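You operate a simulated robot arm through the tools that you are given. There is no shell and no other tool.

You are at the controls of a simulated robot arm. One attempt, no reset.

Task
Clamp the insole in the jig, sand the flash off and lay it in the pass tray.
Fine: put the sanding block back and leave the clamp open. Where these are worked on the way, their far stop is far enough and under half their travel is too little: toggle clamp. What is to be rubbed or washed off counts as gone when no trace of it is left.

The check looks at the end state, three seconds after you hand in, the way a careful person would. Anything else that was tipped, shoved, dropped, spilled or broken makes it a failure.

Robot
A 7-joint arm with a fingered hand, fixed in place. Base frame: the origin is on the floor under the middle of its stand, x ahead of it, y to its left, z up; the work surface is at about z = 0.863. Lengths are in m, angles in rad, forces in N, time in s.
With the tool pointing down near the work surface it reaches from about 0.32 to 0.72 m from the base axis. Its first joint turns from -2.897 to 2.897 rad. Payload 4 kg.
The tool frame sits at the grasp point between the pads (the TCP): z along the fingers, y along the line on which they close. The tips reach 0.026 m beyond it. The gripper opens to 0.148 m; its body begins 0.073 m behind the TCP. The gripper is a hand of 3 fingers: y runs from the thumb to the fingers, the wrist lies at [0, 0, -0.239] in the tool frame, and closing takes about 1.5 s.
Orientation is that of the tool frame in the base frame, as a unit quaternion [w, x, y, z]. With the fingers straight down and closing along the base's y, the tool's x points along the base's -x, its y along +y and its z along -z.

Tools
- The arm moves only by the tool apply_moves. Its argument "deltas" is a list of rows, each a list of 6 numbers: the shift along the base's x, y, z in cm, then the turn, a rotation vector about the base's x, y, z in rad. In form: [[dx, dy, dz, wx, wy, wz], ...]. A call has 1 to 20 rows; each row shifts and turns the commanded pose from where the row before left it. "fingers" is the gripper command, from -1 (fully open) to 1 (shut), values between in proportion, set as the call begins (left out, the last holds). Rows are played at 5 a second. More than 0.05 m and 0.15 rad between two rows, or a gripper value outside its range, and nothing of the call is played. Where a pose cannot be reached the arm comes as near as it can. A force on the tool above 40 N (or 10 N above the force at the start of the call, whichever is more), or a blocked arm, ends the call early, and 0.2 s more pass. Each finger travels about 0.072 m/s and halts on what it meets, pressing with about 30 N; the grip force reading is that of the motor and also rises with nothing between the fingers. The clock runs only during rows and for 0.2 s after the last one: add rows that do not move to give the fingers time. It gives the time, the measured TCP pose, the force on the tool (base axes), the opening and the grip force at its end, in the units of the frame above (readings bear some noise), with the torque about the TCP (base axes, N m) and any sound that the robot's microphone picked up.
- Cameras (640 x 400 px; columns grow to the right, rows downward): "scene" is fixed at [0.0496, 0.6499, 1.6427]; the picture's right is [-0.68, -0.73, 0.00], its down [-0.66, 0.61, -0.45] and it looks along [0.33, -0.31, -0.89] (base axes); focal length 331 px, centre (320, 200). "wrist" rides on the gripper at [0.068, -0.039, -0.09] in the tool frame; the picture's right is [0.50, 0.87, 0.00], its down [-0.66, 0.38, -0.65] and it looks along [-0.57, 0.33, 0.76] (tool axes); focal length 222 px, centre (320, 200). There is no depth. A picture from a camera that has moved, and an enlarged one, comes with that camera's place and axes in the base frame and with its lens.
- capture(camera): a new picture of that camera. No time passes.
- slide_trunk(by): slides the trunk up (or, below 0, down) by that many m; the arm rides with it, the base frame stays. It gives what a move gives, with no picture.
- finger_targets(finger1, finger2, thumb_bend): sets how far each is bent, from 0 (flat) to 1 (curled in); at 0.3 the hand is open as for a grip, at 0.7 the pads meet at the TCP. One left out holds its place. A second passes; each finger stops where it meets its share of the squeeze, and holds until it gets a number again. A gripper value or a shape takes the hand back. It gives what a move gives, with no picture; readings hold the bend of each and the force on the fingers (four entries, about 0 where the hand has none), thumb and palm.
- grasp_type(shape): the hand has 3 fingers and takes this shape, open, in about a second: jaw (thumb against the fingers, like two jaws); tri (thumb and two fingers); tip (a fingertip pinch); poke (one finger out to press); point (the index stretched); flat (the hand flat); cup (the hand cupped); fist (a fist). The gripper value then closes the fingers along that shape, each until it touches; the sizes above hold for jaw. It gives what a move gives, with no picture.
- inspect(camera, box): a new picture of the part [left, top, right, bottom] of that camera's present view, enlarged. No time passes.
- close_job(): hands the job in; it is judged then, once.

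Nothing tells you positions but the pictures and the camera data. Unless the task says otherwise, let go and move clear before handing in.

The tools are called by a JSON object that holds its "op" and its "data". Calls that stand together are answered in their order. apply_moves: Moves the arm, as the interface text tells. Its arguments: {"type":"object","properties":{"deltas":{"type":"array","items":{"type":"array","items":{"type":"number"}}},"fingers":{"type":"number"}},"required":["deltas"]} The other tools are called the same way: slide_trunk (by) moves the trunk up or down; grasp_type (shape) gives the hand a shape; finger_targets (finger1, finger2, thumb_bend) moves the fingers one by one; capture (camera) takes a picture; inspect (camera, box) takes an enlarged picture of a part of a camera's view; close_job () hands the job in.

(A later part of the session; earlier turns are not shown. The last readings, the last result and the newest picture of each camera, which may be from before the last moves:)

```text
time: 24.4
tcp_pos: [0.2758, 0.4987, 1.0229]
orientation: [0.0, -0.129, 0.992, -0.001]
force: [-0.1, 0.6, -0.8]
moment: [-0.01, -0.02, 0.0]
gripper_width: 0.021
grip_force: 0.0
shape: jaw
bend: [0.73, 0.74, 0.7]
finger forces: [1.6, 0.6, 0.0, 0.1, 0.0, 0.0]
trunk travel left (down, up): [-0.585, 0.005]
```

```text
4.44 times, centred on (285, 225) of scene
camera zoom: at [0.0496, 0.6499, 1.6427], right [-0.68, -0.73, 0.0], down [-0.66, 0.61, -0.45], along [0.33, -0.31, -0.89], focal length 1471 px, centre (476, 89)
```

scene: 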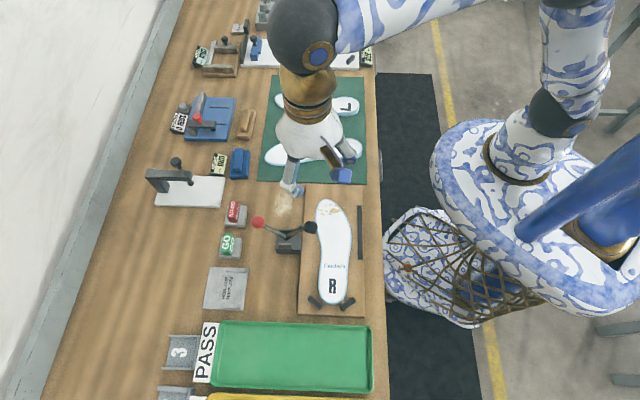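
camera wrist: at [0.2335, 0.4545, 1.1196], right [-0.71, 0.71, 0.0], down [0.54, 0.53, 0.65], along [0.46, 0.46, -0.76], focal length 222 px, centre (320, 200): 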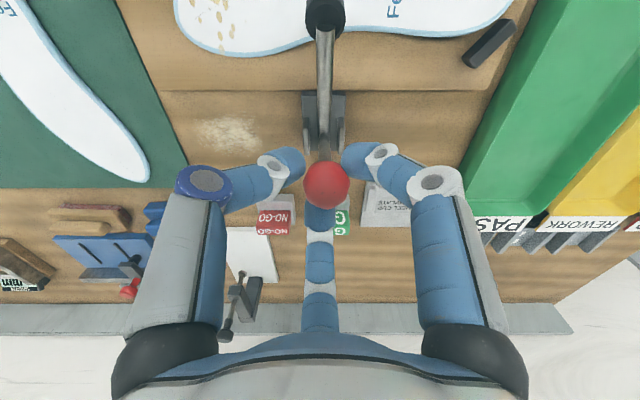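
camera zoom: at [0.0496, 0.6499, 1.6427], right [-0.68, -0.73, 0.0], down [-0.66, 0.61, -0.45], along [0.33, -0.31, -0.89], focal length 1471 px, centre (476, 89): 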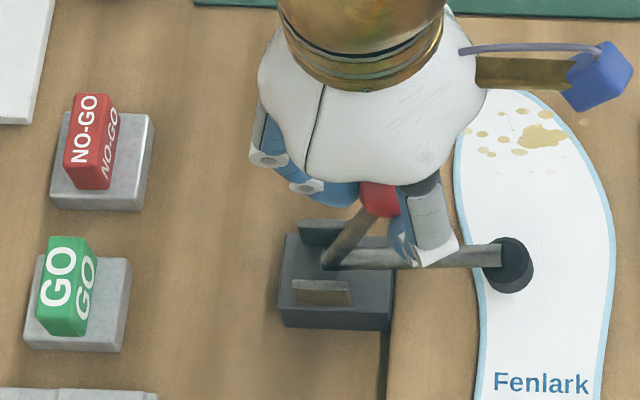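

{"op": "apply_moves", "data": {"deltas": [[-0.5, -0.5, -0.2, 0, 0, 0], [-0.5, -0.5, -0.25, 0, 0, 0], [0, 0, 0, 0, 0, 0]]}}

{"op": "inspect", "data": {"camera": "scene", "box": [220, 180, 350, 270]}}

{"op": "capture", "data": {"camera": "wrist"}}

```text
time: 25.2
tcp_pos: [0.2666, 0.4878, 1.0187]
orientation: [0.0, -0.13, 0.992, 0.0]
force: [-2.1, 2.0, 1.1]
moment: [0.06, 0.02, -0.08]
gripper_width: 0.0214
grip_force: 0.0
shape: jaw
bend: [0.56, 0.74, 0.7]
finger forces: [2.1, 0.6, 0.0, 0.0, 0.4, 0.0]
trunk travel left (down, up): [-0.585, 0.005]
```

```text
4.44 times, centred on (285, 225) of scene
camera zoom: at [0.0496, 0.6499, 1.6427], right [-0.68, -0.73, 0.0], down [-0.66, 0.61, -0.45], along [0.33, -0.31, -0.89], focal length 1471 px, centre (476, 89)
```

zoom: 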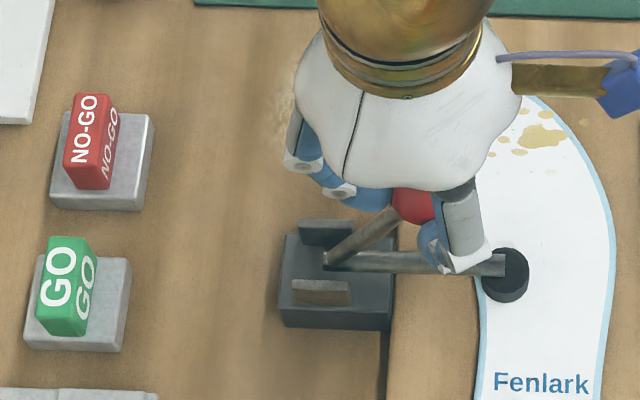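

```text
taken
camera wrist: at [0.21, 0.4318, 1.1102], right [-0.71, 0.71, 0.0], down [0.54, 0.53, 0.65], along [0.46, 0.46, -0.76], focal length 222 px, centre (320, 200)
```

wrist: 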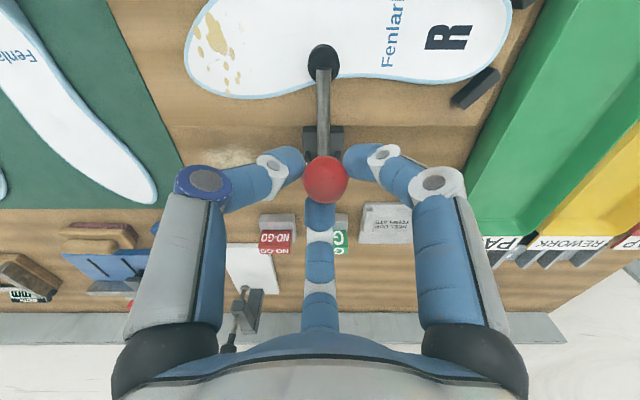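

{"op": "apply_moves", "data": {"deltas": [[-0.4, -0.4, -0.22, 0, 0, 0], [-0.4, -0.4, -0.25, 0, 0, 0], [0, 0, 0, 0, 0, 0]]}}

{"op": "inspect", "data": {"camera": "scene", "box": [220, 180, 350, 270]}}

{"op": "capture", "data": {"camera": "wrist"}}

```text
time: 26.0
tcp_pos: [0.2597, 0.4801, 1.0147]
orientation: [0.0, -0.128, 0.992, 0.0]
force: [4.2, 3.8, 2.8]
moment: [0.1, -0.13, -0.01]
gripper_width: 0.022
grip_force: 0.0
shape: jaw
bend: [0.74, 0.54, 0.7]
finger forces: [0.0, 5.1, 0.1, 0.0, 0.1, 0.1]
trunk travel left (down, up): [-0.585, 0.005]
```

```text
4.44 times, centred on (285, 225) of scene
camera zoom: at [0.0496, 0.6499, 1.6427], right [-0.68, -0.73, 0.0], down [-0.66, 0.61, -0.45], along [0.33, -0.31, -0.89], focal length 1471 px, centre (476, 89)
```

zoom: 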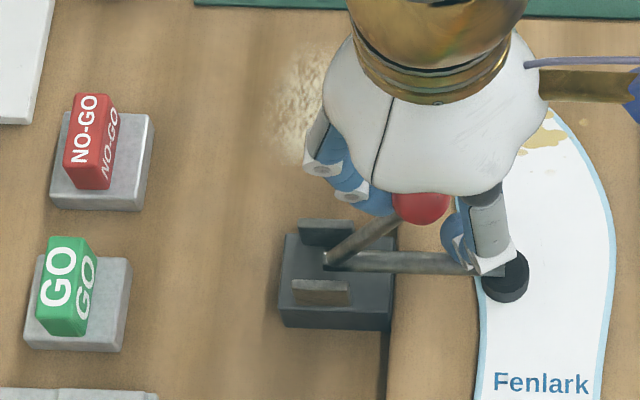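

```text
taken
camera wrist: at [0.2025, 0.4238, 1.1055], right [-0.71, 0.71, 0.0], down [0.54, 0.53, 0.65], along [0.46, 0.46, -0.76], focal length 222 px, centre (320, 200)
```

wrist: 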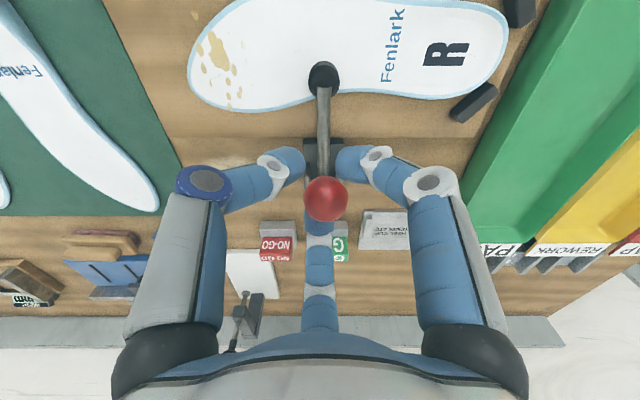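

The pad now rests on the insole and the handle has stopped against resistance, so the clamp is at its stop. I release and lift straight up, then check that it holds.

{"op": "apply_moves", "data": {"deltas": [[0, 0, 0, 0, 0, 0], [0, 0, 0, 0, 0, 0], [0, 0, 0, 0, 0, 0], [0, 0, 2, 0, 0, 0], [0, 0, 2, 0, 0, 0], [0, 0, 2, 0, 0, 0], [0, 0, 2, 0, 0, 0], [0, 0, 0, 0, 0, 0]], "fingers": 0.2}}

{"op": "inspect", "data": {"camera": "scene", "box": [220, 170, 380, 290]}}

{"op": "capture", "data": {"camera": "wrist"}}

```text
time: 27.8
tcp_pos: [0.2575, 0.48, 1.095]
orientation: [0.0, -0.129, 0.992, 0.0]
force: [1.2, 0.0, -0.7]
moment: [-0.02, -0.01, 0.02]
gripper_width: 0.0588
grip_force: 0.1
shape: jaw
bend: [0.77, 0.77, 0.7]
finger forces: [0.0, 0.1, 0.0, 0.1, 0.0, 0.1]
trunk travel left (down, up): [-0.585, 0.005]
```

```text
3.33 times, centred on (300, 230) of scene
camera zoom: at [0.0496, 0.6499, 1.6427], right [-0.68, -0.73, 0.0], down [-0.66, 0.61, -0.45], along [0.33, -0.31, -0.89], focal length 1103 px, centre (387, 100)
```

zoom: 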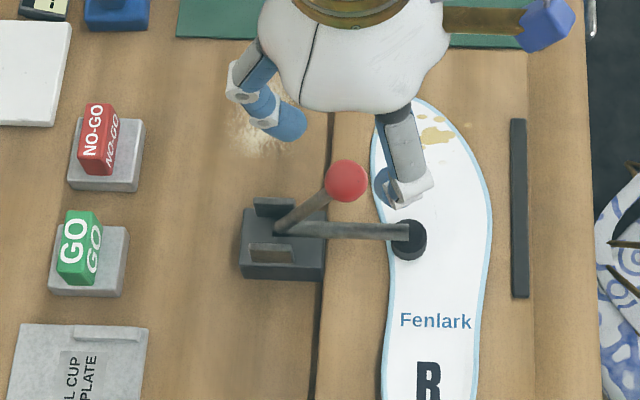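

```text
taken
camera wrist: at [0.2015, 0.4237, 1.1869], right [-0.71, 0.71, 0.0], down [0.54, 0.53, 0.65], along [0.46, 0.46, -0.76], focal length 222 px, centre (320, 200)
```

wrist: 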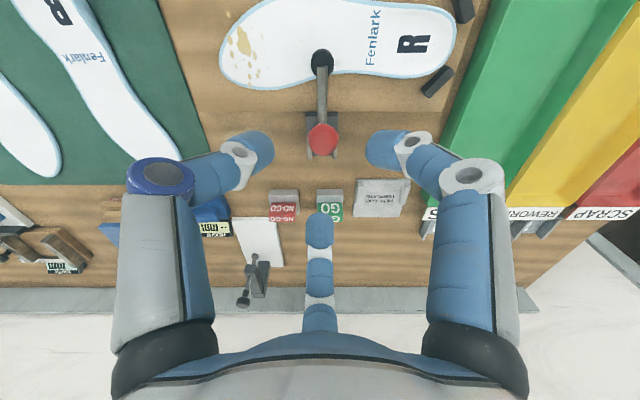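

The clamp holds closed with its pad on the insole. Next the sanding block: I move toward it to get a close look from the robot side.

{"op": "apply_moves", "data": {"deltas": [[4, -2.3, 0, 0, 0, 0], [4, -2.3, 0, 0, 0, 0], [4, -2.3, -0.5, 0, 0, 0], [4, -2.3, -0.5, 0, 0, 0], [4, -2.3, -1, 0, 0, 0], [4, -2.3, -1, 0, 0, 0], [4, -2.3, -1, 0, 0, 0], [3, -1.7, -1, 0, 0, 0], [0, 0, 0, 0, 0, 0]], "fingers": -1}}

{"op": "capture", "data": {"camera": "wrist"}}

{"op": "inspect", "data": {"camera": "scene", "box": [200, 80, 380, 290]}}

```text
time: 29.8
tcp_pos: [0.5683, 0.3011, 1.045]
orientation: [0.0, -0.129, 0.992, 0.0]
force: [0.2, -0.3, -0.3]
moment: [0.01, 0.03, 0.01]
gripper_width: 0.1479
grip_force: 0.1
shape: jaw
bend: [0.3, 0.3, 0.3]
finger forces: [0.0, 0.0, 0.0, 0.0, 0.0, 0.0]
trunk travel left (down, up): [-0.585, 0.005]
```

```text
taken
camera wrist: at [0.5135, 0.244, 1.1356], right [-0.71, 0.71, 0.0], down [0.54, 0.53, 0.65], along [0.46, 0.46, -0.76], focal length 222 px, centre (320, 200)
```

wrist: 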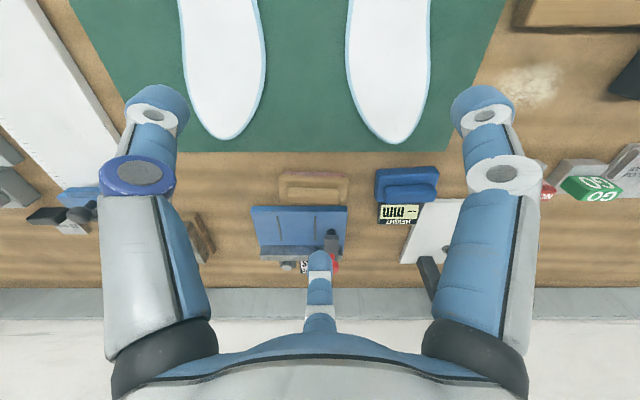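

```text
1.90 times, centred on (290, 185) of scene
camera zoom: at [0.0496, 0.6499, 1.6427], right [-0.68, -0.73, 0.0], down [-0.66, 0.61, -0.45], along [0.33, -0.31, -0.89], focal length 630 px, centre (377, 229)
```

zoom: 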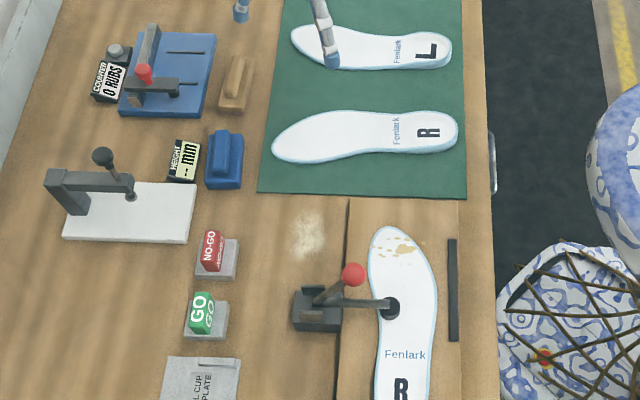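

{"op": "inspect", "data": {"camera": "wrist", "box": [250, 150, 390, 250]}}

{"op": "inspect", "data": {"camera": "scene", "box": [210, 95, 290, 155]}}

```text
4.00 times, centred on (320, 200) of wrist
camera zoom: at [0.5135, 0.244, 1.1356], right [-0.71, 0.71, 0.0], down [0.54, 0.53, 0.65], along [0.46, 0.46, -0.76], focal length 888 px, centre (320, 200)
```

zoom: 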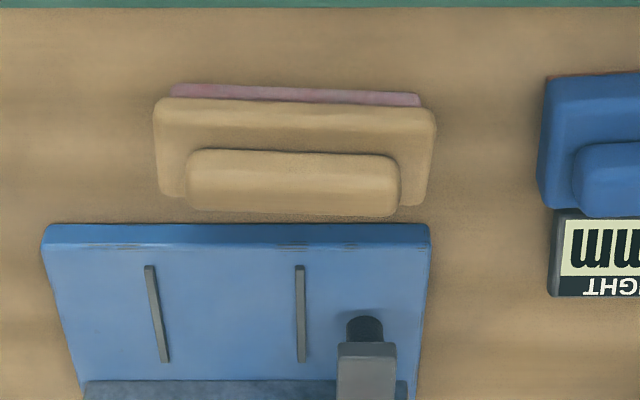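

```text
6.67 times, centred on (250, 125) of scene
camera zoom: at [0.0496, 0.6499, 1.6427], right [-0.68, -0.73, 0.0], down [-0.66, 0.61, -0.45], along [0.33, -0.31, -0.89], focal length 2207 px, centre (787, 700)
```

zoom: 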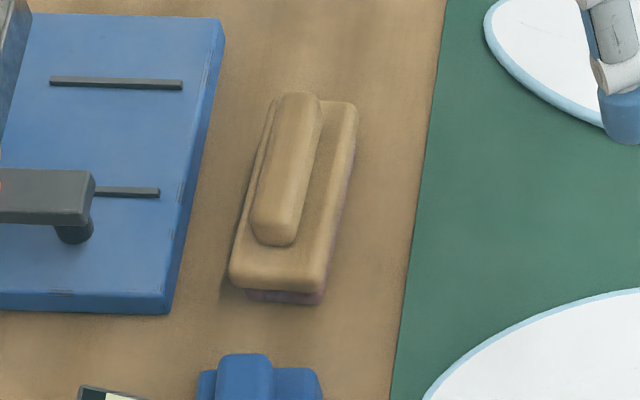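

The block is about 0.09 m long, slightly turned (~3°), with a ridge handle whose top I put at (0.659, 0.377, 0.90). It lies beyond the vertical-tool reach, so I tilt the hand ~20° outward and pre-close the fingers before approaching.

{"op": "apply_moves", "data": {"deltas": [[0, 0, 0, 0.0823, -0.0823, -0.017], [0, 0, 0, 0.0823, -0.0823, -0.017], [0, 0, 0, 0.0823, -0.0823, -0.017], [0, 0, 0, 0, 0, 0], [0, 0, 0, 0, 0, 0]], "fingers": 0.25}}

{"op": "capture", "data": {"camera": "wrist"}}

{"op": "capture", "data": {"camera": "scene"}}

```text
time: 31.0
tcp_pos: [0.5677, 0.301, 1.0453]
orientation: [0.138, -0.102, 0.979, 0.106]
force: [-0.5, -0.1, 0.2]
moment: [0.01, 0.02, 0.0]
gripper_width: 0.0557
grip_force: 0.0
shape: jaw
bend: [0.77, 0.77, 0.7]
finger forces: [0.0, 0.0, 0.1, 0.1, 0.0, 0.1]
trunk travel left (down, up): [-0.585, 0.005]
```

```text
taken
camera wrist: at [0.4906, 0.2303, 1.104], right [-0.67, 0.74, 0.01], down [0.37, 0.32, 0.87], along [0.65, 0.59, -0.49], focal length 222 px, centre (320, 200)
```

wrist: 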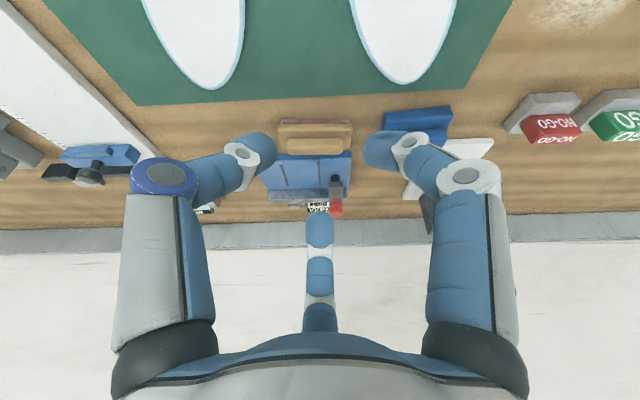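

```text
taken
```

scene: 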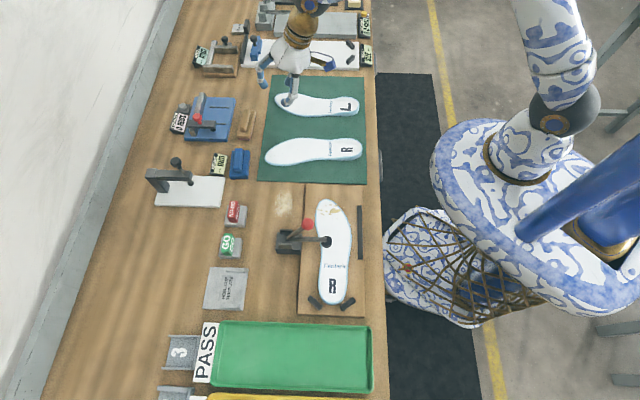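

{"op": "apply_moves", "data": {"deltas": [[2.2, 1.8, -1.5, 0, 0, 0], [2.2, 1.8, -1.5, 0, 0, 0], [2.2, 1.8, -1.5, 0, 0, 0], [1.5, 1.2, -1.5, 0, 0, 0], [0, 0, 0, 0, 0, 0]]}}

{"op": "capture", "data": {"camera": "wrist"}}

{"op": "inspect", "data": {"camera": "scene", "box": [200, 60, 320, 160]}}

```text
time: 32.2
tcp_pos: [0.6507, 0.3675, 0.9836]
orientation: [0.138, -0.102, 0.98, 0.106]
force: [-0.5, -0.4, 0.4]
moment: [-0.02, -0.02, 0.0]
gripper_width: 0.0556
grip_force: 0.0
shape: jaw
bend: [0.77, 0.77, 0.7]
finger forces: [0.0, 0.0, 0.0, 0.1, 0.0, 0.0]
trunk travel left (down, up): [-0.585, 0.005]
```

```text
taken
camera wrist: at [0.5724, 0.2967, 1.0429], right [-0.67, 0.74, 0.01], down [0.37, 0.32, 0.87], along [0.65, 0.59, -0.49], focal length 222 px, centre (320, 200)
```

wrist: 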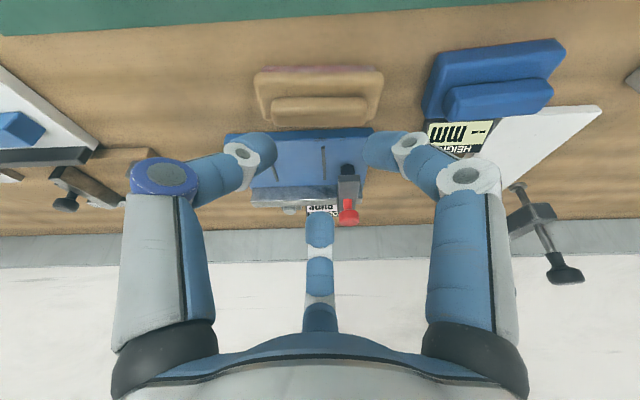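

```text
4.00 times, centred on (260, 110) of scene
camera zoom: at [0.0496, 0.6499, 1.6427], right [-0.68, -0.73, 0.0], down [-0.66, 0.61, -0.45], along [0.33, -0.31, -0.89], focal length 1324 px, centre (560, 560)
```

zoom: 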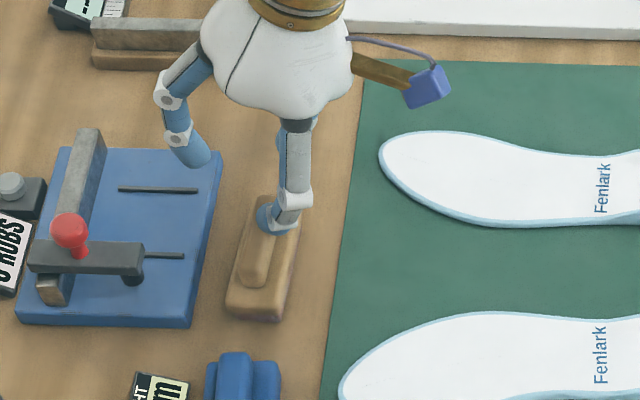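

{"op": "inspect", "data": {"camera": "wrist", "box": [230, 50, 410, 170]}}

```text
3.33 times, centred on (320, 110) of wrist
camera zoom: at [0.5724, 0.2967, 1.0429], right [-0.67, 0.74, 0.01], down [0.37, 0.32, 0.87], along [0.65, 0.59, -0.49], focal length 740 px, centre (320, 500)
```

zoom: 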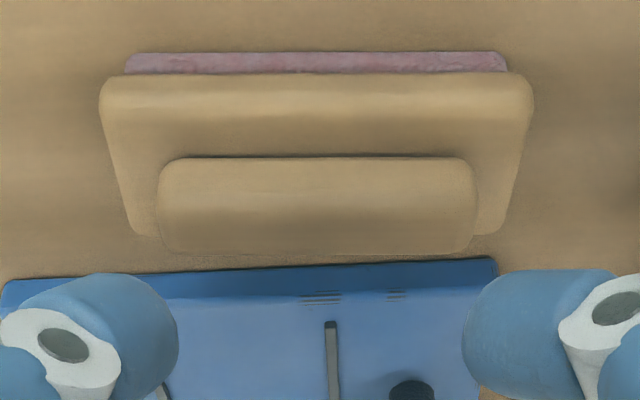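

I have good alignment with the ridge. I shift a few millimetres and descend toward it.

{"op": "apply_moves", "data": {"deltas": [[0.26, 0.42, -2, 0, 0, 0], [0, 0, -1.5, 0, 0, 0], [0, 0, -1.2, 0, 0, 0], [0, 0, 0, 0, 0, 0]]}}

{"op": "capture", "data": {"camera": "wrist"}}

{"op": "inspect", "data": {"camera": "wrist", "box": [230, 90, 410, 210]}}

{"op": "inspect", "data": {"camera": "scene", "box": [200, 80, 290, 150]}}

```text
time: 33.2
tcp_pos: [0.6527, 0.3726, 0.9367]
orientation: [0.138, -0.102, 0.979, 0.106]
force: [0.3, -0.1, 0.2]
moment: [0.01, -0.03, 0.0]
gripper_width: 0.0558
grip_force: 0.0
shape: jaw
bend: [0.77, 0.77, 0.7]
finger forces: [0.0, 0.0, 0.0, 0.0, 0.0, 0.1]
trunk travel left (down, up): [-0.585, 0.005]
```

```text
taken
camera wrist: at [0.5751, 0.3007, 0.9958], right [-0.67, 0.74, 0.01], down [0.37, 0.32, 0.87], along [0.65, 0.59, -0.49], focal length 222 px, centre (320, 200)
```

wrist: 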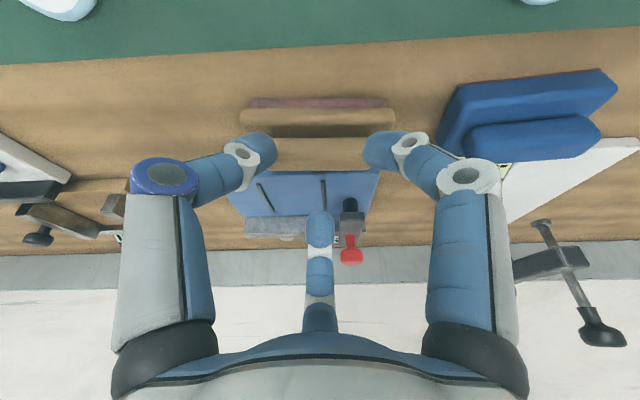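

```text
3.33 times, centred on (320, 150) of wrist
camera zoom: at [0.5751, 0.3007, 0.9958], right [-0.67, 0.74, 0.01], down [0.37, 0.32, 0.87], along [0.65, 0.59, -0.49], focal length 740 px, centre (320, 367)
```

zoom: 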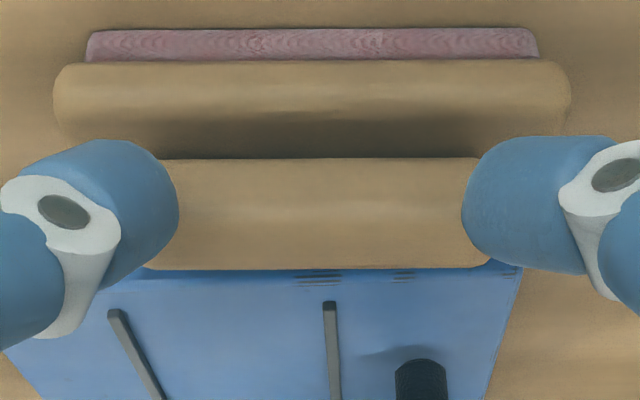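

```text
5.71 times, centred on (245, 115) of scene
camera zoom: at [0.0496, 0.6499, 1.6427], right [-0.68, -0.73, 0.0], down [-0.66, 0.61, -0.45], along [0.33, -0.31, -0.89], focal length 1892 px, centre (749, 686)
```

zoom: 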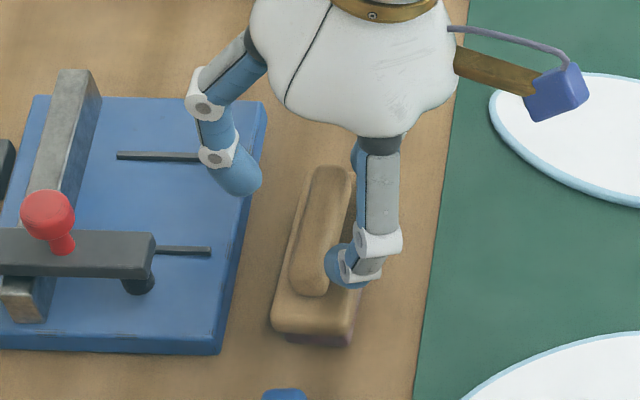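

I put the base top at z≈0.888 and the ridge top at ≈0.908, with the hand centred on it. I descend the last bit and close on the ridge.

{"op": "apply_moves", "data": {"deltas": [[0, 0, -0.8, 0, 0, 0], [0, 0, -0.6, 0, 0, 0], [0, 0, 0, 0, 0, 0]]}}

{"op": "inspect", "data": {"camera": "wrist", "box": [230, 90, 410, 210]}}

{"op": "inspect", "data": {"camera": "scene", "box": [200, 80, 290, 150]}}

```text
time: 34.0
tcp_pos: [0.6518, 0.3724, 0.9246]
orientation: [0.138, -0.102, 0.979, 0.106]
force: [0.4, 1.1, 0.3]
moment: [-0.01, 0.03, -0.03]
gripper_width: 0.0557
grip_force: 0.2
shape: jaw
bend: [0.77, 0.77, 0.7]
finger forces: [0.1, 0.1, 0.1, 0.1, 0.0, 0.0]
trunk travel left (down, up): [-0.585, 0.005]
```

```text
3.33 times, centred on (320, 150) of wrist
camera zoom: at [0.5741, 0.3011, 0.9823], right [-0.67, 0.74, 0.01], down [0.37, 0.32, 0.87], along [0.65, 0.59, -0.49], focal length 740 px, centre (320, 367)
```

zoom: 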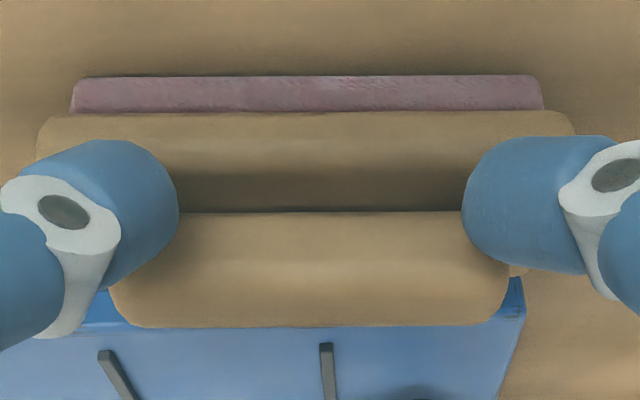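

```text
5.71 times, centred on (245, 115) of scene
camera zoom: at [0.0496, 0.6499, 1.6427], right [-0.68, -0.73, 0.0], down [-0.66, 0.61, -0.45], along [0.33, -0.31, -0.89], focal length 1892 px, centre (749, 686)
```

zoom: 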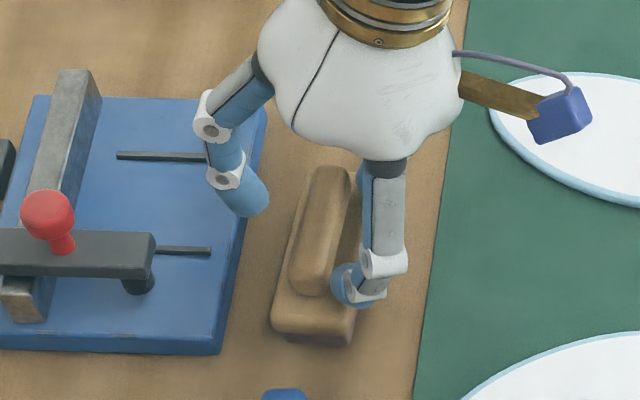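

{"op": "apply_moves", "data": {"deltas": [[0, 0, -0.4, 0, 0, 0], [0, 0, -0.3, 0, 0, 0], [0, 0, 0, 0, 0, 0]]}}

{"op": "inspect", "data": {"camera": "wrist", "box": [230, 90, 410, 210]}}

```text
time: 34.8
tcp_pos: [0.6521, 0.3728, 0.9179]
orientation: [0.137, -0.103, 0.979, 0.107]
force: [-0.2, -0.8, 4.4]
moment: [-0.07, -0.01, 0.02]
gripper_width: 0.056
grip_force: 0.1
shape: jaw
bend: [0.77, 0.77, 0.7]
finger forces: [2.0, 0.0, 0.0, 0.0, 3.1, 0.1]
trunk travel left (down, up): [-0.585, 0.005]
```

```text
3.33 times, centred on (320, 150) of wrist
camera zoom: at [0.5738, 0.3011, 0.9762], right [-0.67, 0.74, 0.01], down [0.37, 0.32, 0.87], along [0.65, 0.59, -0.49], focal length 740 px, centre (320, 367)
```

zoom: 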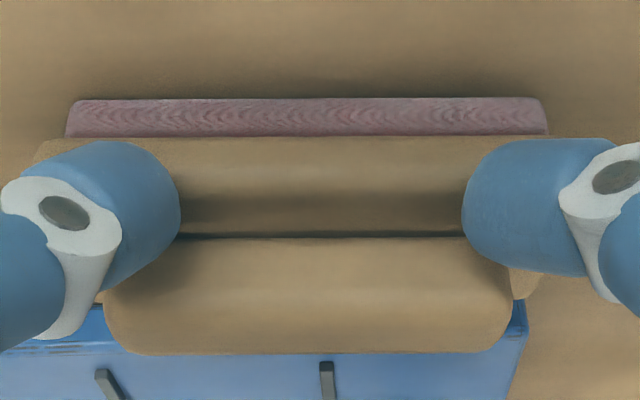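

{"op": "apply_moves", "data": {"deltas": [[0, 0, 0.15, 0, 0, 0], [0, 0, 0, 0, 0, 0], [0, 0, 0, 0, 0, 0], [0, 0, 0, 0, 0, 0]], "fingers": 0.65}}

{"op": "capture", "data": {"camera": "wrist"}}

{"op": "inspect", "data": {"camera": "scene", "box": [200, 80, 290, 150]}}

```text
time: 35.8
tcp_pos: [0.6522, 0.3723, 0.9186]
orientation: [0.138, -0.103, 0.979, 0.107]
force: [1.8, 1.0, 5.8]
moment: [0.11, 0.18, -0.07]
gripper_width: 0.012
grip_force: 29.9
shape: jaw
bend: [0.78, 0.7, 0.71]
finger forces: [11.7, 31.1, 0.0, 0.0, 29.5, 0.0]
trunk travel left (down, up): [-0.585, 0.005]
```

```text
taken
camera wrist: at [0.5736, 0.3013, 0.9774], right [-0.67, 0.74, 0.01], down [0.37, 0.32, 0.87], along [0.65, 0.59, -0.49], focal length 222 px, centre (320, 200)
```

wrist: 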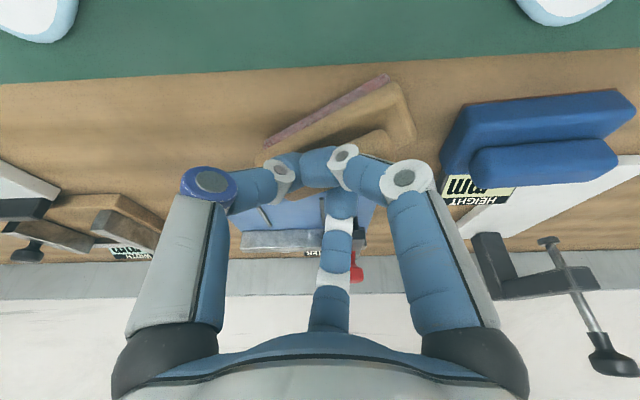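

```text
5.71 times, centred on (245, 115) of scene
camera zoom: at [0.0496, 0.6499, 1.6427], right [-0.68, -0.73, 0.0], down [-0.66, 0.61, -0.45], along [0.33, -0.31, -0.89], focal length 1892 px, centre (749, 686)
```

zoom: 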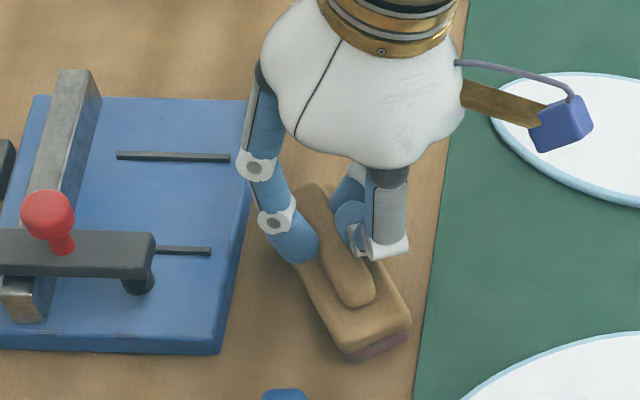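

Closing turned the block about 33° in the fingers, because the thumb works against both fingers together. The block is unharmed; I lift it slightly, turn it back to its original heading, and set it down, so I can re-grip it with the thumb square to the ridge.

{"op": "apply_moves", "data": {"deltas": [[0, 0, 0.8, 0, 0, 0], [0.1, -0.1, 0, 0, 0, -0.144], [0.1, -0.1, 0, 0, 0, -0.144], [0.05, -0.1, 0, 0, 0, -0.144], [0, -0.1, 0, 0, 0, -0.144], [0, 0, 0, 0, 0, 0]]}}

{"op": "capture", "data": {"camera": "wrist"}}

{"op": "inspect", "data": {"camera": "scene", "box": [200, 80, 290, 150]}}

```text
time: 37.2
tcp_pos: [0.6533, 0.3665, 0.9272]
orientation: [0.162, 0.181, 0.968, 0.062]
force: [0.9, 0.7, 5.3]
moment: [0.04, 0.25, -0.02]
gripper_width: 0.009
grip_force: 29.7
shape: jaw
bend: [0.77, 0.7, 0.72]
finger forces: [14.5, 26.5, 0.0, 0.0, 0.0, 0.0]
trunk travel left (down, up): [-0.585, 0.005]
```

```text
taken
camera wrist: at [0.5502, 0.3492, 0.9855], right [-0.16, 0.99, 0.01], down [0.48, 0.07, 0.87], along [0.86, 0.14, -0.49], focal length 222 px, centre (320, 200)
```

wrist: 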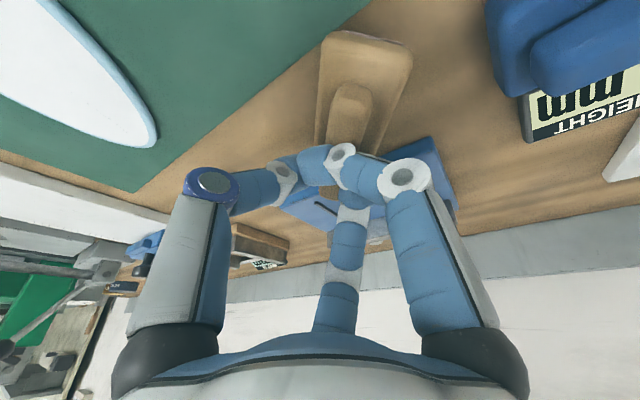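

```text
5.71 times, centred on (245, 115) of scene
camera zoom: at [0.0496, 0.6499, 1.6427], right [-0.68, -0.73, 0.0], down [-0.66, 0.61, -0.45], along [0.33, -0.31, -0.89], focal length 1892 px, centre (749, 686)
```

zoom: 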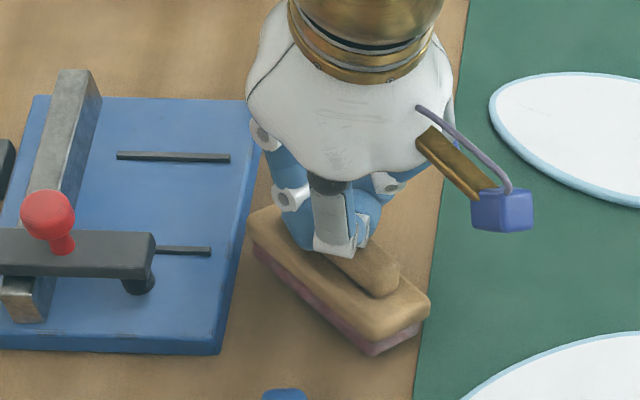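

The block swivelled further in this unbalanced grip, so I set it straight back down, open the fingers and lift clear before planning a square grip.

{"op": "apply_moves", "data": {"deltas": [[0, 0, -0.4, 0, 0, 0], [0, 0, -0.4, 0, 0, 0], [0, 0, 0, 0, 0, 0]]}}

{"op": "inspect", "data": {"camera": "scene", "box": [200, 80, 290, 150]}}

{"op": "inspect", "data": {"camera": "wrist", "box": [260, 20, 440, 220]}}

```text
time: 38.1
tcp_pos: [0.6554, 0.3694, 0.9244]
orientation: [0.167, 0.18, 0.967, 0.068]
force: [2.6, 0.4, 15.5]
moment: [0.13, 0.31, -0.13]
gripper_width: 0.0089
grip_force: 30.1
shape: jaw
bend: [0.77, 0.7, 0.72]
finger forces: [11.1, 26.0, 0.0, 0.0, 0.0, 0.0]
trunk travel left (down, up): [-0.585, 0.005]
stopped in row 3: the force on the tool passed its limit at 41 N (the readings are from after the stop); the commanded pose is now the measured one
```

```text
5.71 times, centred on (245, 115) of scene
camera zoom: at [0.0496, 0.6499, 1.6427], right [-0.68, -0.73, 0.0], down [-0.66, 0.61, -0.45], along [0.33, -0.31, -0.89], focal length 1892 px, centre (749, 686)
```

zoom: 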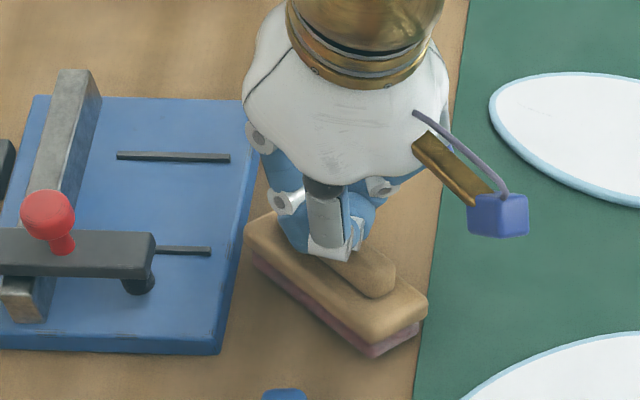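

```text
2.00 times, centred on (350, 120) of wrist
camera zoom: at [0.5516, 0.351, 0.9823], right [-0.16, 0.99, 0.02], down [0.47, 0.06, 0.88], along [0.87, 0.15, -0.47], focal length 444 px, centre (260, 360)
```

zoom: 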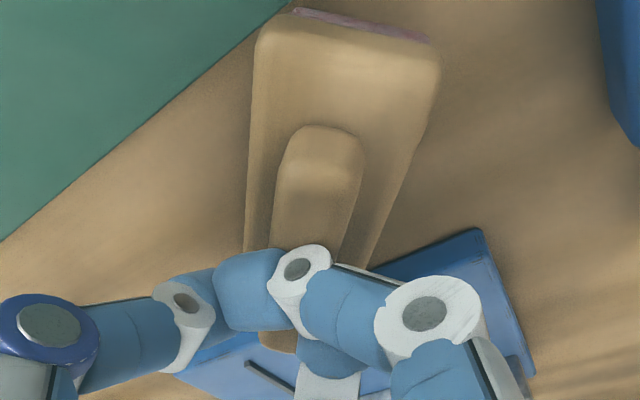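

{"op": "apply_moves", "data": {"deltas": [[0, 0, 0, 0, 0, 0], [0, 0, 0, 0, 0, 0], [0, 0, 0, 0, 0, 0], [0, 0, 0.5, 0, 0, 0], [0, 0, 1.5, 0, 0, 0], [0, 0, 2, 0, 0, 0], [0, 0, 2, 0, 0, 0], [0, 0, 0, 0, 0, 0]], "fingers": 0.25}}

{"op": "inspect", "data": {"camera": "scene", "box": [200, 80, 290, 150]}}

{"op": "capture", "data": {"camera": "wrist"}}

```text
time: 39.9
tcp_pos: [0.6554, 0.3683, 0.9812]
orientation: [0.165, 0.18, 0.967, 0.067]
force: [0.0, -0.7, -0.1]
moment: [0.0, 0.02, 0.04]
gripper_width: 0.0553
grip_force: 0.0
shape: jaw
bend: [0.77, 0.77, 0.7]
finger forces: [0.0, 0.0, 0.0, 0.0, 0.1, 0.1]
trunk travel left (down, up): [-0.585, 0.005]
```

```text
5.71 times, centred on (245, 115) of scene
camera zoom: at [0.0496, 0.6499, 1.6427], right [-0.68, -0.73, 0.0], down [-0.66, 0.61, -0.45], along [0.33, -0.31, -0.89], focal length 1892 px, centre (749, 686)
```

zoom: 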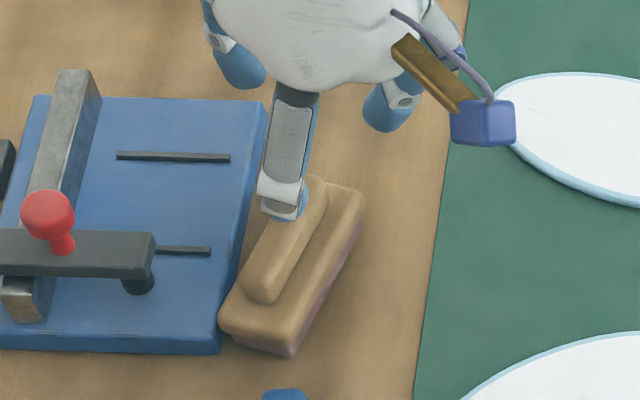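

```text
taken
camera wrist: at [0.5511, 0.3507, 1.0393], right [-0.16, 0.99, 0.01], down [0.48, 0.06, 0.88], along [0.87, 0.14, -0.48], focal length 222 px, centre (320, 200)
```

wrist: 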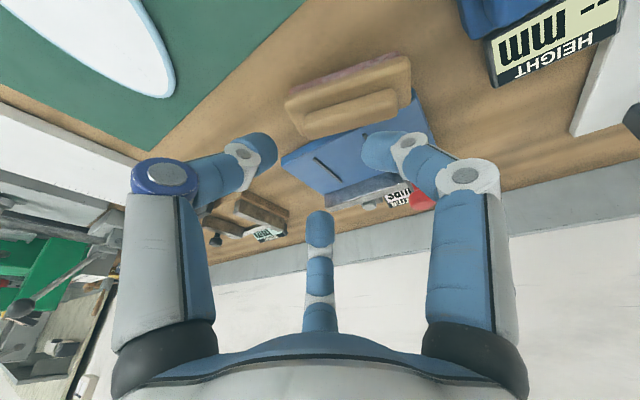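

{"op": "inspect", "data": {"camera": "wrist", "box": [250, 30, 450, 170]}}

{"op": "inspect", "data": {"camera": "scene", "box": [215, 100, 275, 145]}}

```text
2.86 times, centred on (350, 100) of wrist
camera zoom: at [0.5511, 0.3507, 1.0393], right [-0.16, 0.99, 0.01], down [0.48, 0.06, 0.88], along [0.87, 0.14, -0.48], focal length 635 px, centre (234, 486)
```

zoom: 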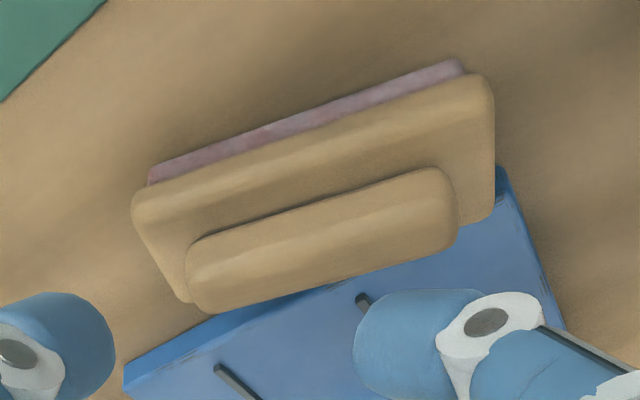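

```text
8.89 times, centred on (245, 122) of scene
camera zoom: at [0.0496, 0.6499, 1.6427], right [-0.68, -0.73, 0.0], down [-0.66, 0.61, -0.45], along [0.33, -0.31, -0.89], focal length 2942 px, centre (987, 889)
```

zoom: 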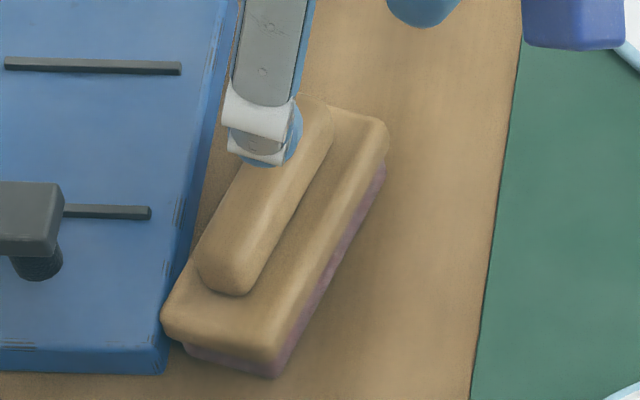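

The block is lying flat again, shifted about 2 cm and turned ~14° from its original pose; nothing else moved. I reorient the hand so the thumb–finger closing line is square to the ridge (normal at azimuth ~28°), tilted toward it, then check alignment.

{"op": "apply_moves", "data": {"deltas": [[0, 0.4, 0, 0.0507, 0.0226, -0.109], [0, 0.4, 0, 0.0507, 0.0226, -0.109], [0.1, 0.4, 0, 0.0507, 0.0226, -0.109], [0.1, 0.4, 0, 0.0507, 0.0226, -0.109], [0.1, 0.4, 0, 0.0507, 0.0226, -0.109], [0.05, 0.4, 0, 0.0507, 0.0226, -0.109], [0, 0, 0, 0, 0, 0]], "fingers": 0.4}}

{"op": "capture", "data": {"camera": "wrist"}}

{"op": "inspect", "data": {"camera": "scene", "box": [200, 80, 290, 150]}}

```text
time: 41.5
tcp_pos: [0.6596, 0.3931, 0.9801]
orientation: [0.084, 0.507, 0.846, 0.14]
force: [0.0, 0.0, 0.6]
moment: [0.02, 0.0, -0.05]
gripper_width: 0.0449
grip_force: 0.0
shape: jaw
bend: [0.77, 0.77, 0.7]
finger forces: [0.0, 0.1, 0.0, 0.0, 0.0, 0.0]
trunk travel left (down, up): [-0.585, 0.005]
```

```text
taken
camera wrist: at [0.5696, 0.4202, 1.0544], right [0.49, 0.83, 0.28], down [0.44, -0.51, 0.74], along [0.76, -0.24, -0.61], focal length 222 px, centre (320, 200)
```

wrist: 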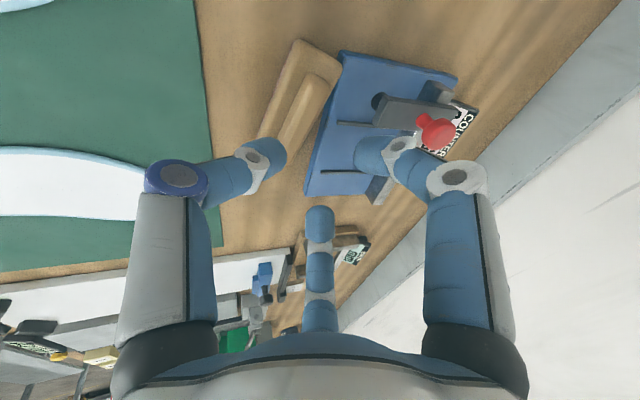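

```text
5.71 times, centred on (245, 115) of scene
camera zoom: at [0.0496, 0.6499, 1.6427], right [-0.68, -0.73, 0.0], down [-0.66, 0.61, -0.45], along [0.33, -0.31, -0.89], focal length 1892 px, centre (749, 686)
```

zoom: 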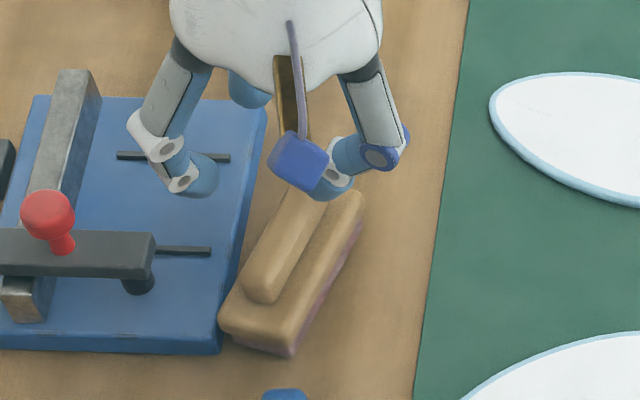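

{"op": "inspect", "data": {"camera": "wrist", "box": [230, 20, 430, 240]}}

```text
1.82 times, centred on (330, 130) of wrist
camera zoom: at [0.5696, 0.4202, 1.0544], right [0.49, 0.83, 0.28], down [0.44, -0.51, 0.74], along [0.76, -0.24, -0.61], focal length 404 px, centre (302, 327)
```

zoom: 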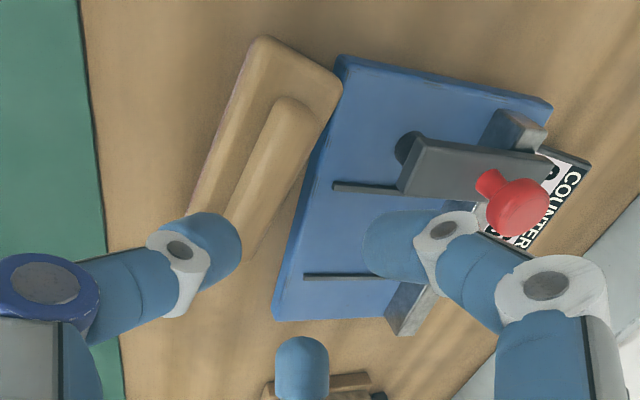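

{"op": "apply_moves", "data": {"deltas": [[-0.2, -0.12, -1.5, 0, 0, 0], [0, 0, -1.5, 0, 0, 0], [0, 0, -1.3, 0, 0, 0], [0, 0, 0, 0, 0, 0]]}}

{"op": "inspect", "data": {"camera": "wrist", "box": [210, 20, 430, 260]}}

{"op": "inspect", "data": {"camera": "scene", "box": [200, 80, 290, 150]}}

```text
time: 42.5
tcp_pos: [0.6569, 0.3917, 0.9373]
orientation: [0.085, 0.506, 0.847, 0.14]
force: [-0.7, 0.8, 0.1]
moment: [-0.03, 0.02, -0.02]
gripper_width: 0.045
grip_force: 0.1
shape: jaw
bend: [0.77, 0.77, 0.7]
finger forces: [0.0, 0.0, 0.0, 0.0, 0.0, 0.0]
trunk travel left (down, up): [-0.585, 0.005]
```

```text
1.67 times, centred on (320, 140) of wrist
camera zoom: at [0.5672, 0.4191, 1.0113], right [0.49, 0.83, 0.28], down [0.44, -0.51, 0.74], along [0.76, -0.24, -0.61], focal length 370 px, centre (320, 300)
```

zoom: 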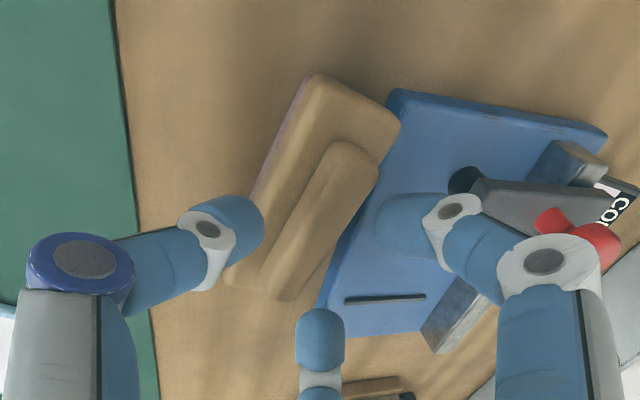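

```text
5.71 times, centred on (245, 115) of scene
camera zoom: at [0.0496, 0.6499, 1.6427], right [-0.68, -0.73, 0.0], down [-0.66, 0.61, -0.45], along [0.33, -0.31, -0.89], focal length 1892 px, centre (749, 686)
```

zoom: 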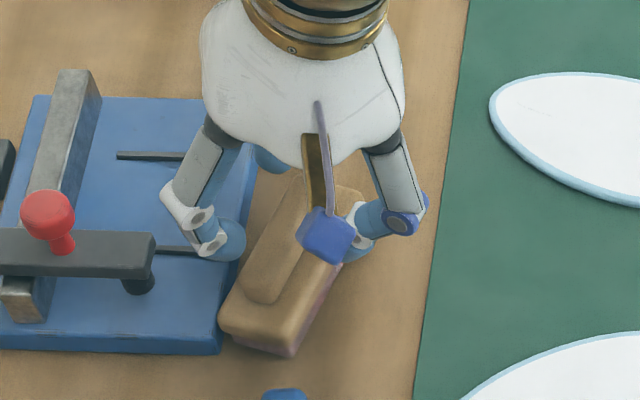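

{"op": "apply_moves", "data": {"deltas": [[0, 0, -0.8, 0, 0, 0], [0, 0, -0.5, 0, 0, 0], [0, 0, 0, 0, 0, 0]]}}

{"op": "apply_moves", "data": {"deltas": [[0, 0, -0.3, 0, 0, 0], [0, 0, 0, 0, 0, 0]]}}

{"op": "inspect", "data": {"camera": "wrist", "box": [210, 20, 430, 260]}}

```text
time: 43.3
tcp_pos: [0.6572, 0.3905, 0.9276]
orientation: [0.085, 0.506, 0.847, 0.141]
force: [-1.5, -1.0, 12.5]
moment: [0.1, -0.18, 0.0]
gripper_width: 0.0457
grip_force: 0.0
shape: jaw
bend: [0.77, 0.77, 0.7]
finger forces: [6.2, 5.8, 0.1, 0.1, 0.0, 0.0]
trunk travel left (down, up): [-0.585, 0.005]
```

```text
time: 43.9
tcp_pos: [0.6559, 0.3896, 0.9272]
orientation: [0.087, 0.507, 0.846, 0.142]
force: [-1.9, -1.5, 26.9]
moment: [0.25, -0.43, 0.0]
gripper_width: 0.048
grip_force: 0.1
shape: jaw
bend: [0.78, 0.78, 0.7]
finger forces: [13.1, 13.5, 0.1, 0.0, 0.0, 0.0]
trunk travel left (down, up): [-0.585, 0.005]
```

```text
1.67 times, centred on (320, 140) of wrist
camera zoom: at [0.5652, 0.4181, 0.9993], right [0.48, 0.83, 0.28], down [0.43, -0.51, 0.74], along [0.76, -0.24, -0.61], focal length 370 px, centre (320, 300)
```

zoom: 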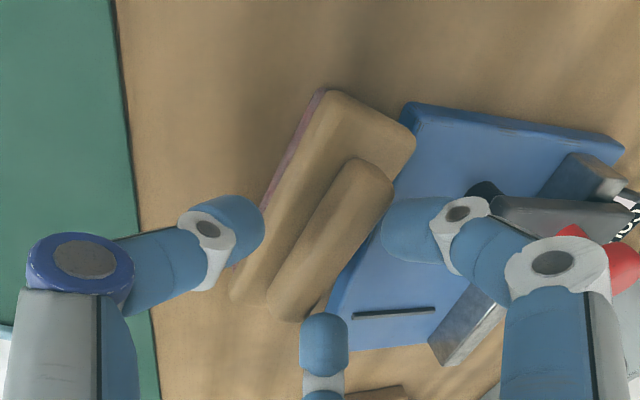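

The two far fingers are resting on the ridge's top edge, so the hand sits a few millimetres too near. I back off, shift outward ~7 mm and descend again.

{"op": "apply_moves", "data": {"deltas": [[0, 0, 1.0, 0, 0, 0], [0.62, 0.33, 0, 0, 0, 0], [0, 0, 0, 0, 0, 0], [0, 0, -0.6, 0, 0, 0], [0, 0, 0, 0, 0, 0]]}}

{"op": "apply_moves", "data": {"deltas": [[0, 0, -0.5, 0, 0, 0], [0, 0, 0, 0, 0, 0]]}}

{"op": "inspect", "data": {"camera": "wrist", "box": [210, 20, 430, 260]}}

```text
time: 45.1
tcp_pos: [0.6631, 0.3946, 0.927]
orientation: [0.084, 0.507, 0.847, 0.139]
force: [0.4, -0.8, 0.4]
moment: [0.0, 0.02, 0.02]
gripper_width: 0.0447
grip_force: 0.1
shape: jaw
bend: [0.77, 0.77, 0.7]
finger forces: [0.1, 0.1, 0.0, 0.1, 0.1, 0.1]
trunk travel left (down, up): [-0.585, 0.005]
```

```text
time: 45.7
tcp_pos: [0.6639, 0.3941, 0.9224]
orientation: [0.084, 0.506, 0.847, 0.138]
force: [0.0, -0.5, 0.9]
moment: [0.03, -0.03, -0.02]
gripper_width: 0.0449
grip_force: 0.1
shape: jaw
bend: [0.77, 0.77, 0.7]
finger forces: [0.0, 0.3, 0.0, 0.1, 0.1, 0.1]
trunk travel left (down, up): [-0.585, 0.005]
```

```text
1.67 times, centred on (320, 140) of wrist
camera zoom: at [0.5727, 0.4223, 0.9956], right [0.49, 0.83, 0.28], down [0.44, -0.51, 0.74], along [0.76, -0.24, -0.61], focal length 370 px, centre (320, 300)
```

zoom: 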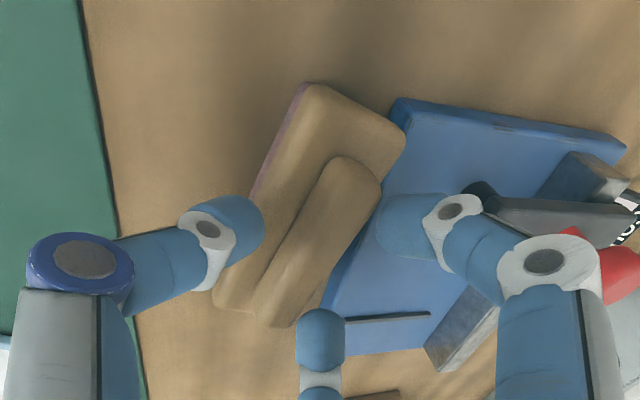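

{"op": "apply_moves", "data": {"deltas": [[0, 0, -0.2, 0, 0, 0], [0, 0, 0, 0, 0, 0], [0, 0, 0, 0, 0, 0], [0, 0, 0, 0, 0, 0]], "fingers": 0.65}}

{"op": "inspect", "data": {"camera": "wrist", "box": [210, 20, 430, 260]}}

{"op": "inspect", "data": {"camera": "scene", "box": [200, 80, 290, 150]}}

```text
time: 46.7
tcp_pos: [0.6642, 0.3952, 0.9199]
orientation: [0.086, 0.506, 0.847, 0.14]
force: [0.0, -1.1, 2.3]
moment: [-0.01, 0.01, 0.02]
gripper_width: 0.0271
grip_force: 0.1
shape: jaw
bend: [0.75, 0.75, 0.7]
finger forces: [0.8, 0.9, 0.1, 0.0, 1.6, 0.0]
trunk travel left (down, up): [-0.585, 0.005]
```

```text
1.67 times, centred on (320, 140) of wrist
camera zoom: at [0.5726, 0.4224, 0.9937], right [0.49, 0.83, 0.28], down [0.44, -0.51, 0.74], along [0.76, -0.24, -0.61], focal length 370 px, centre (320, 300)
```

zoom: 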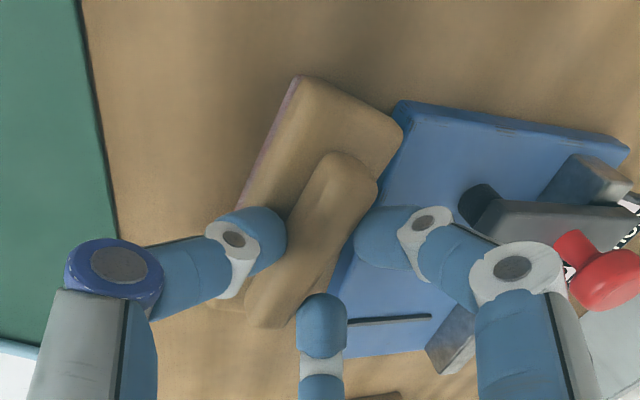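

```text
5.71 times, centred on (245, 115) of scene
camera zoom: at [0.0496, 0.6499, 1.6427], right [-0.68, -0.73, 0.0], down [-0.66, 0.61, -0.45], along [0.33, -0.31, -0.89], focal length 1892 px, centre (749, 686)
```

zoom: 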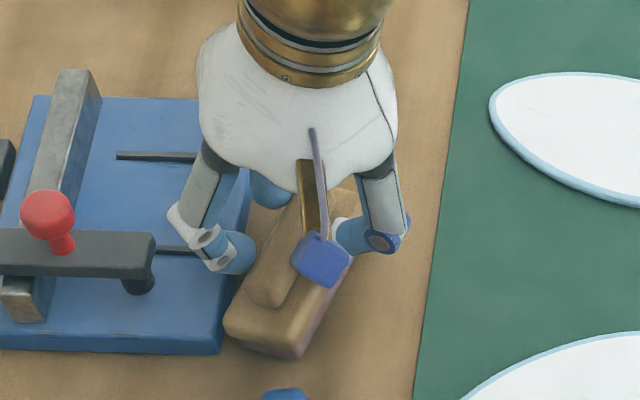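

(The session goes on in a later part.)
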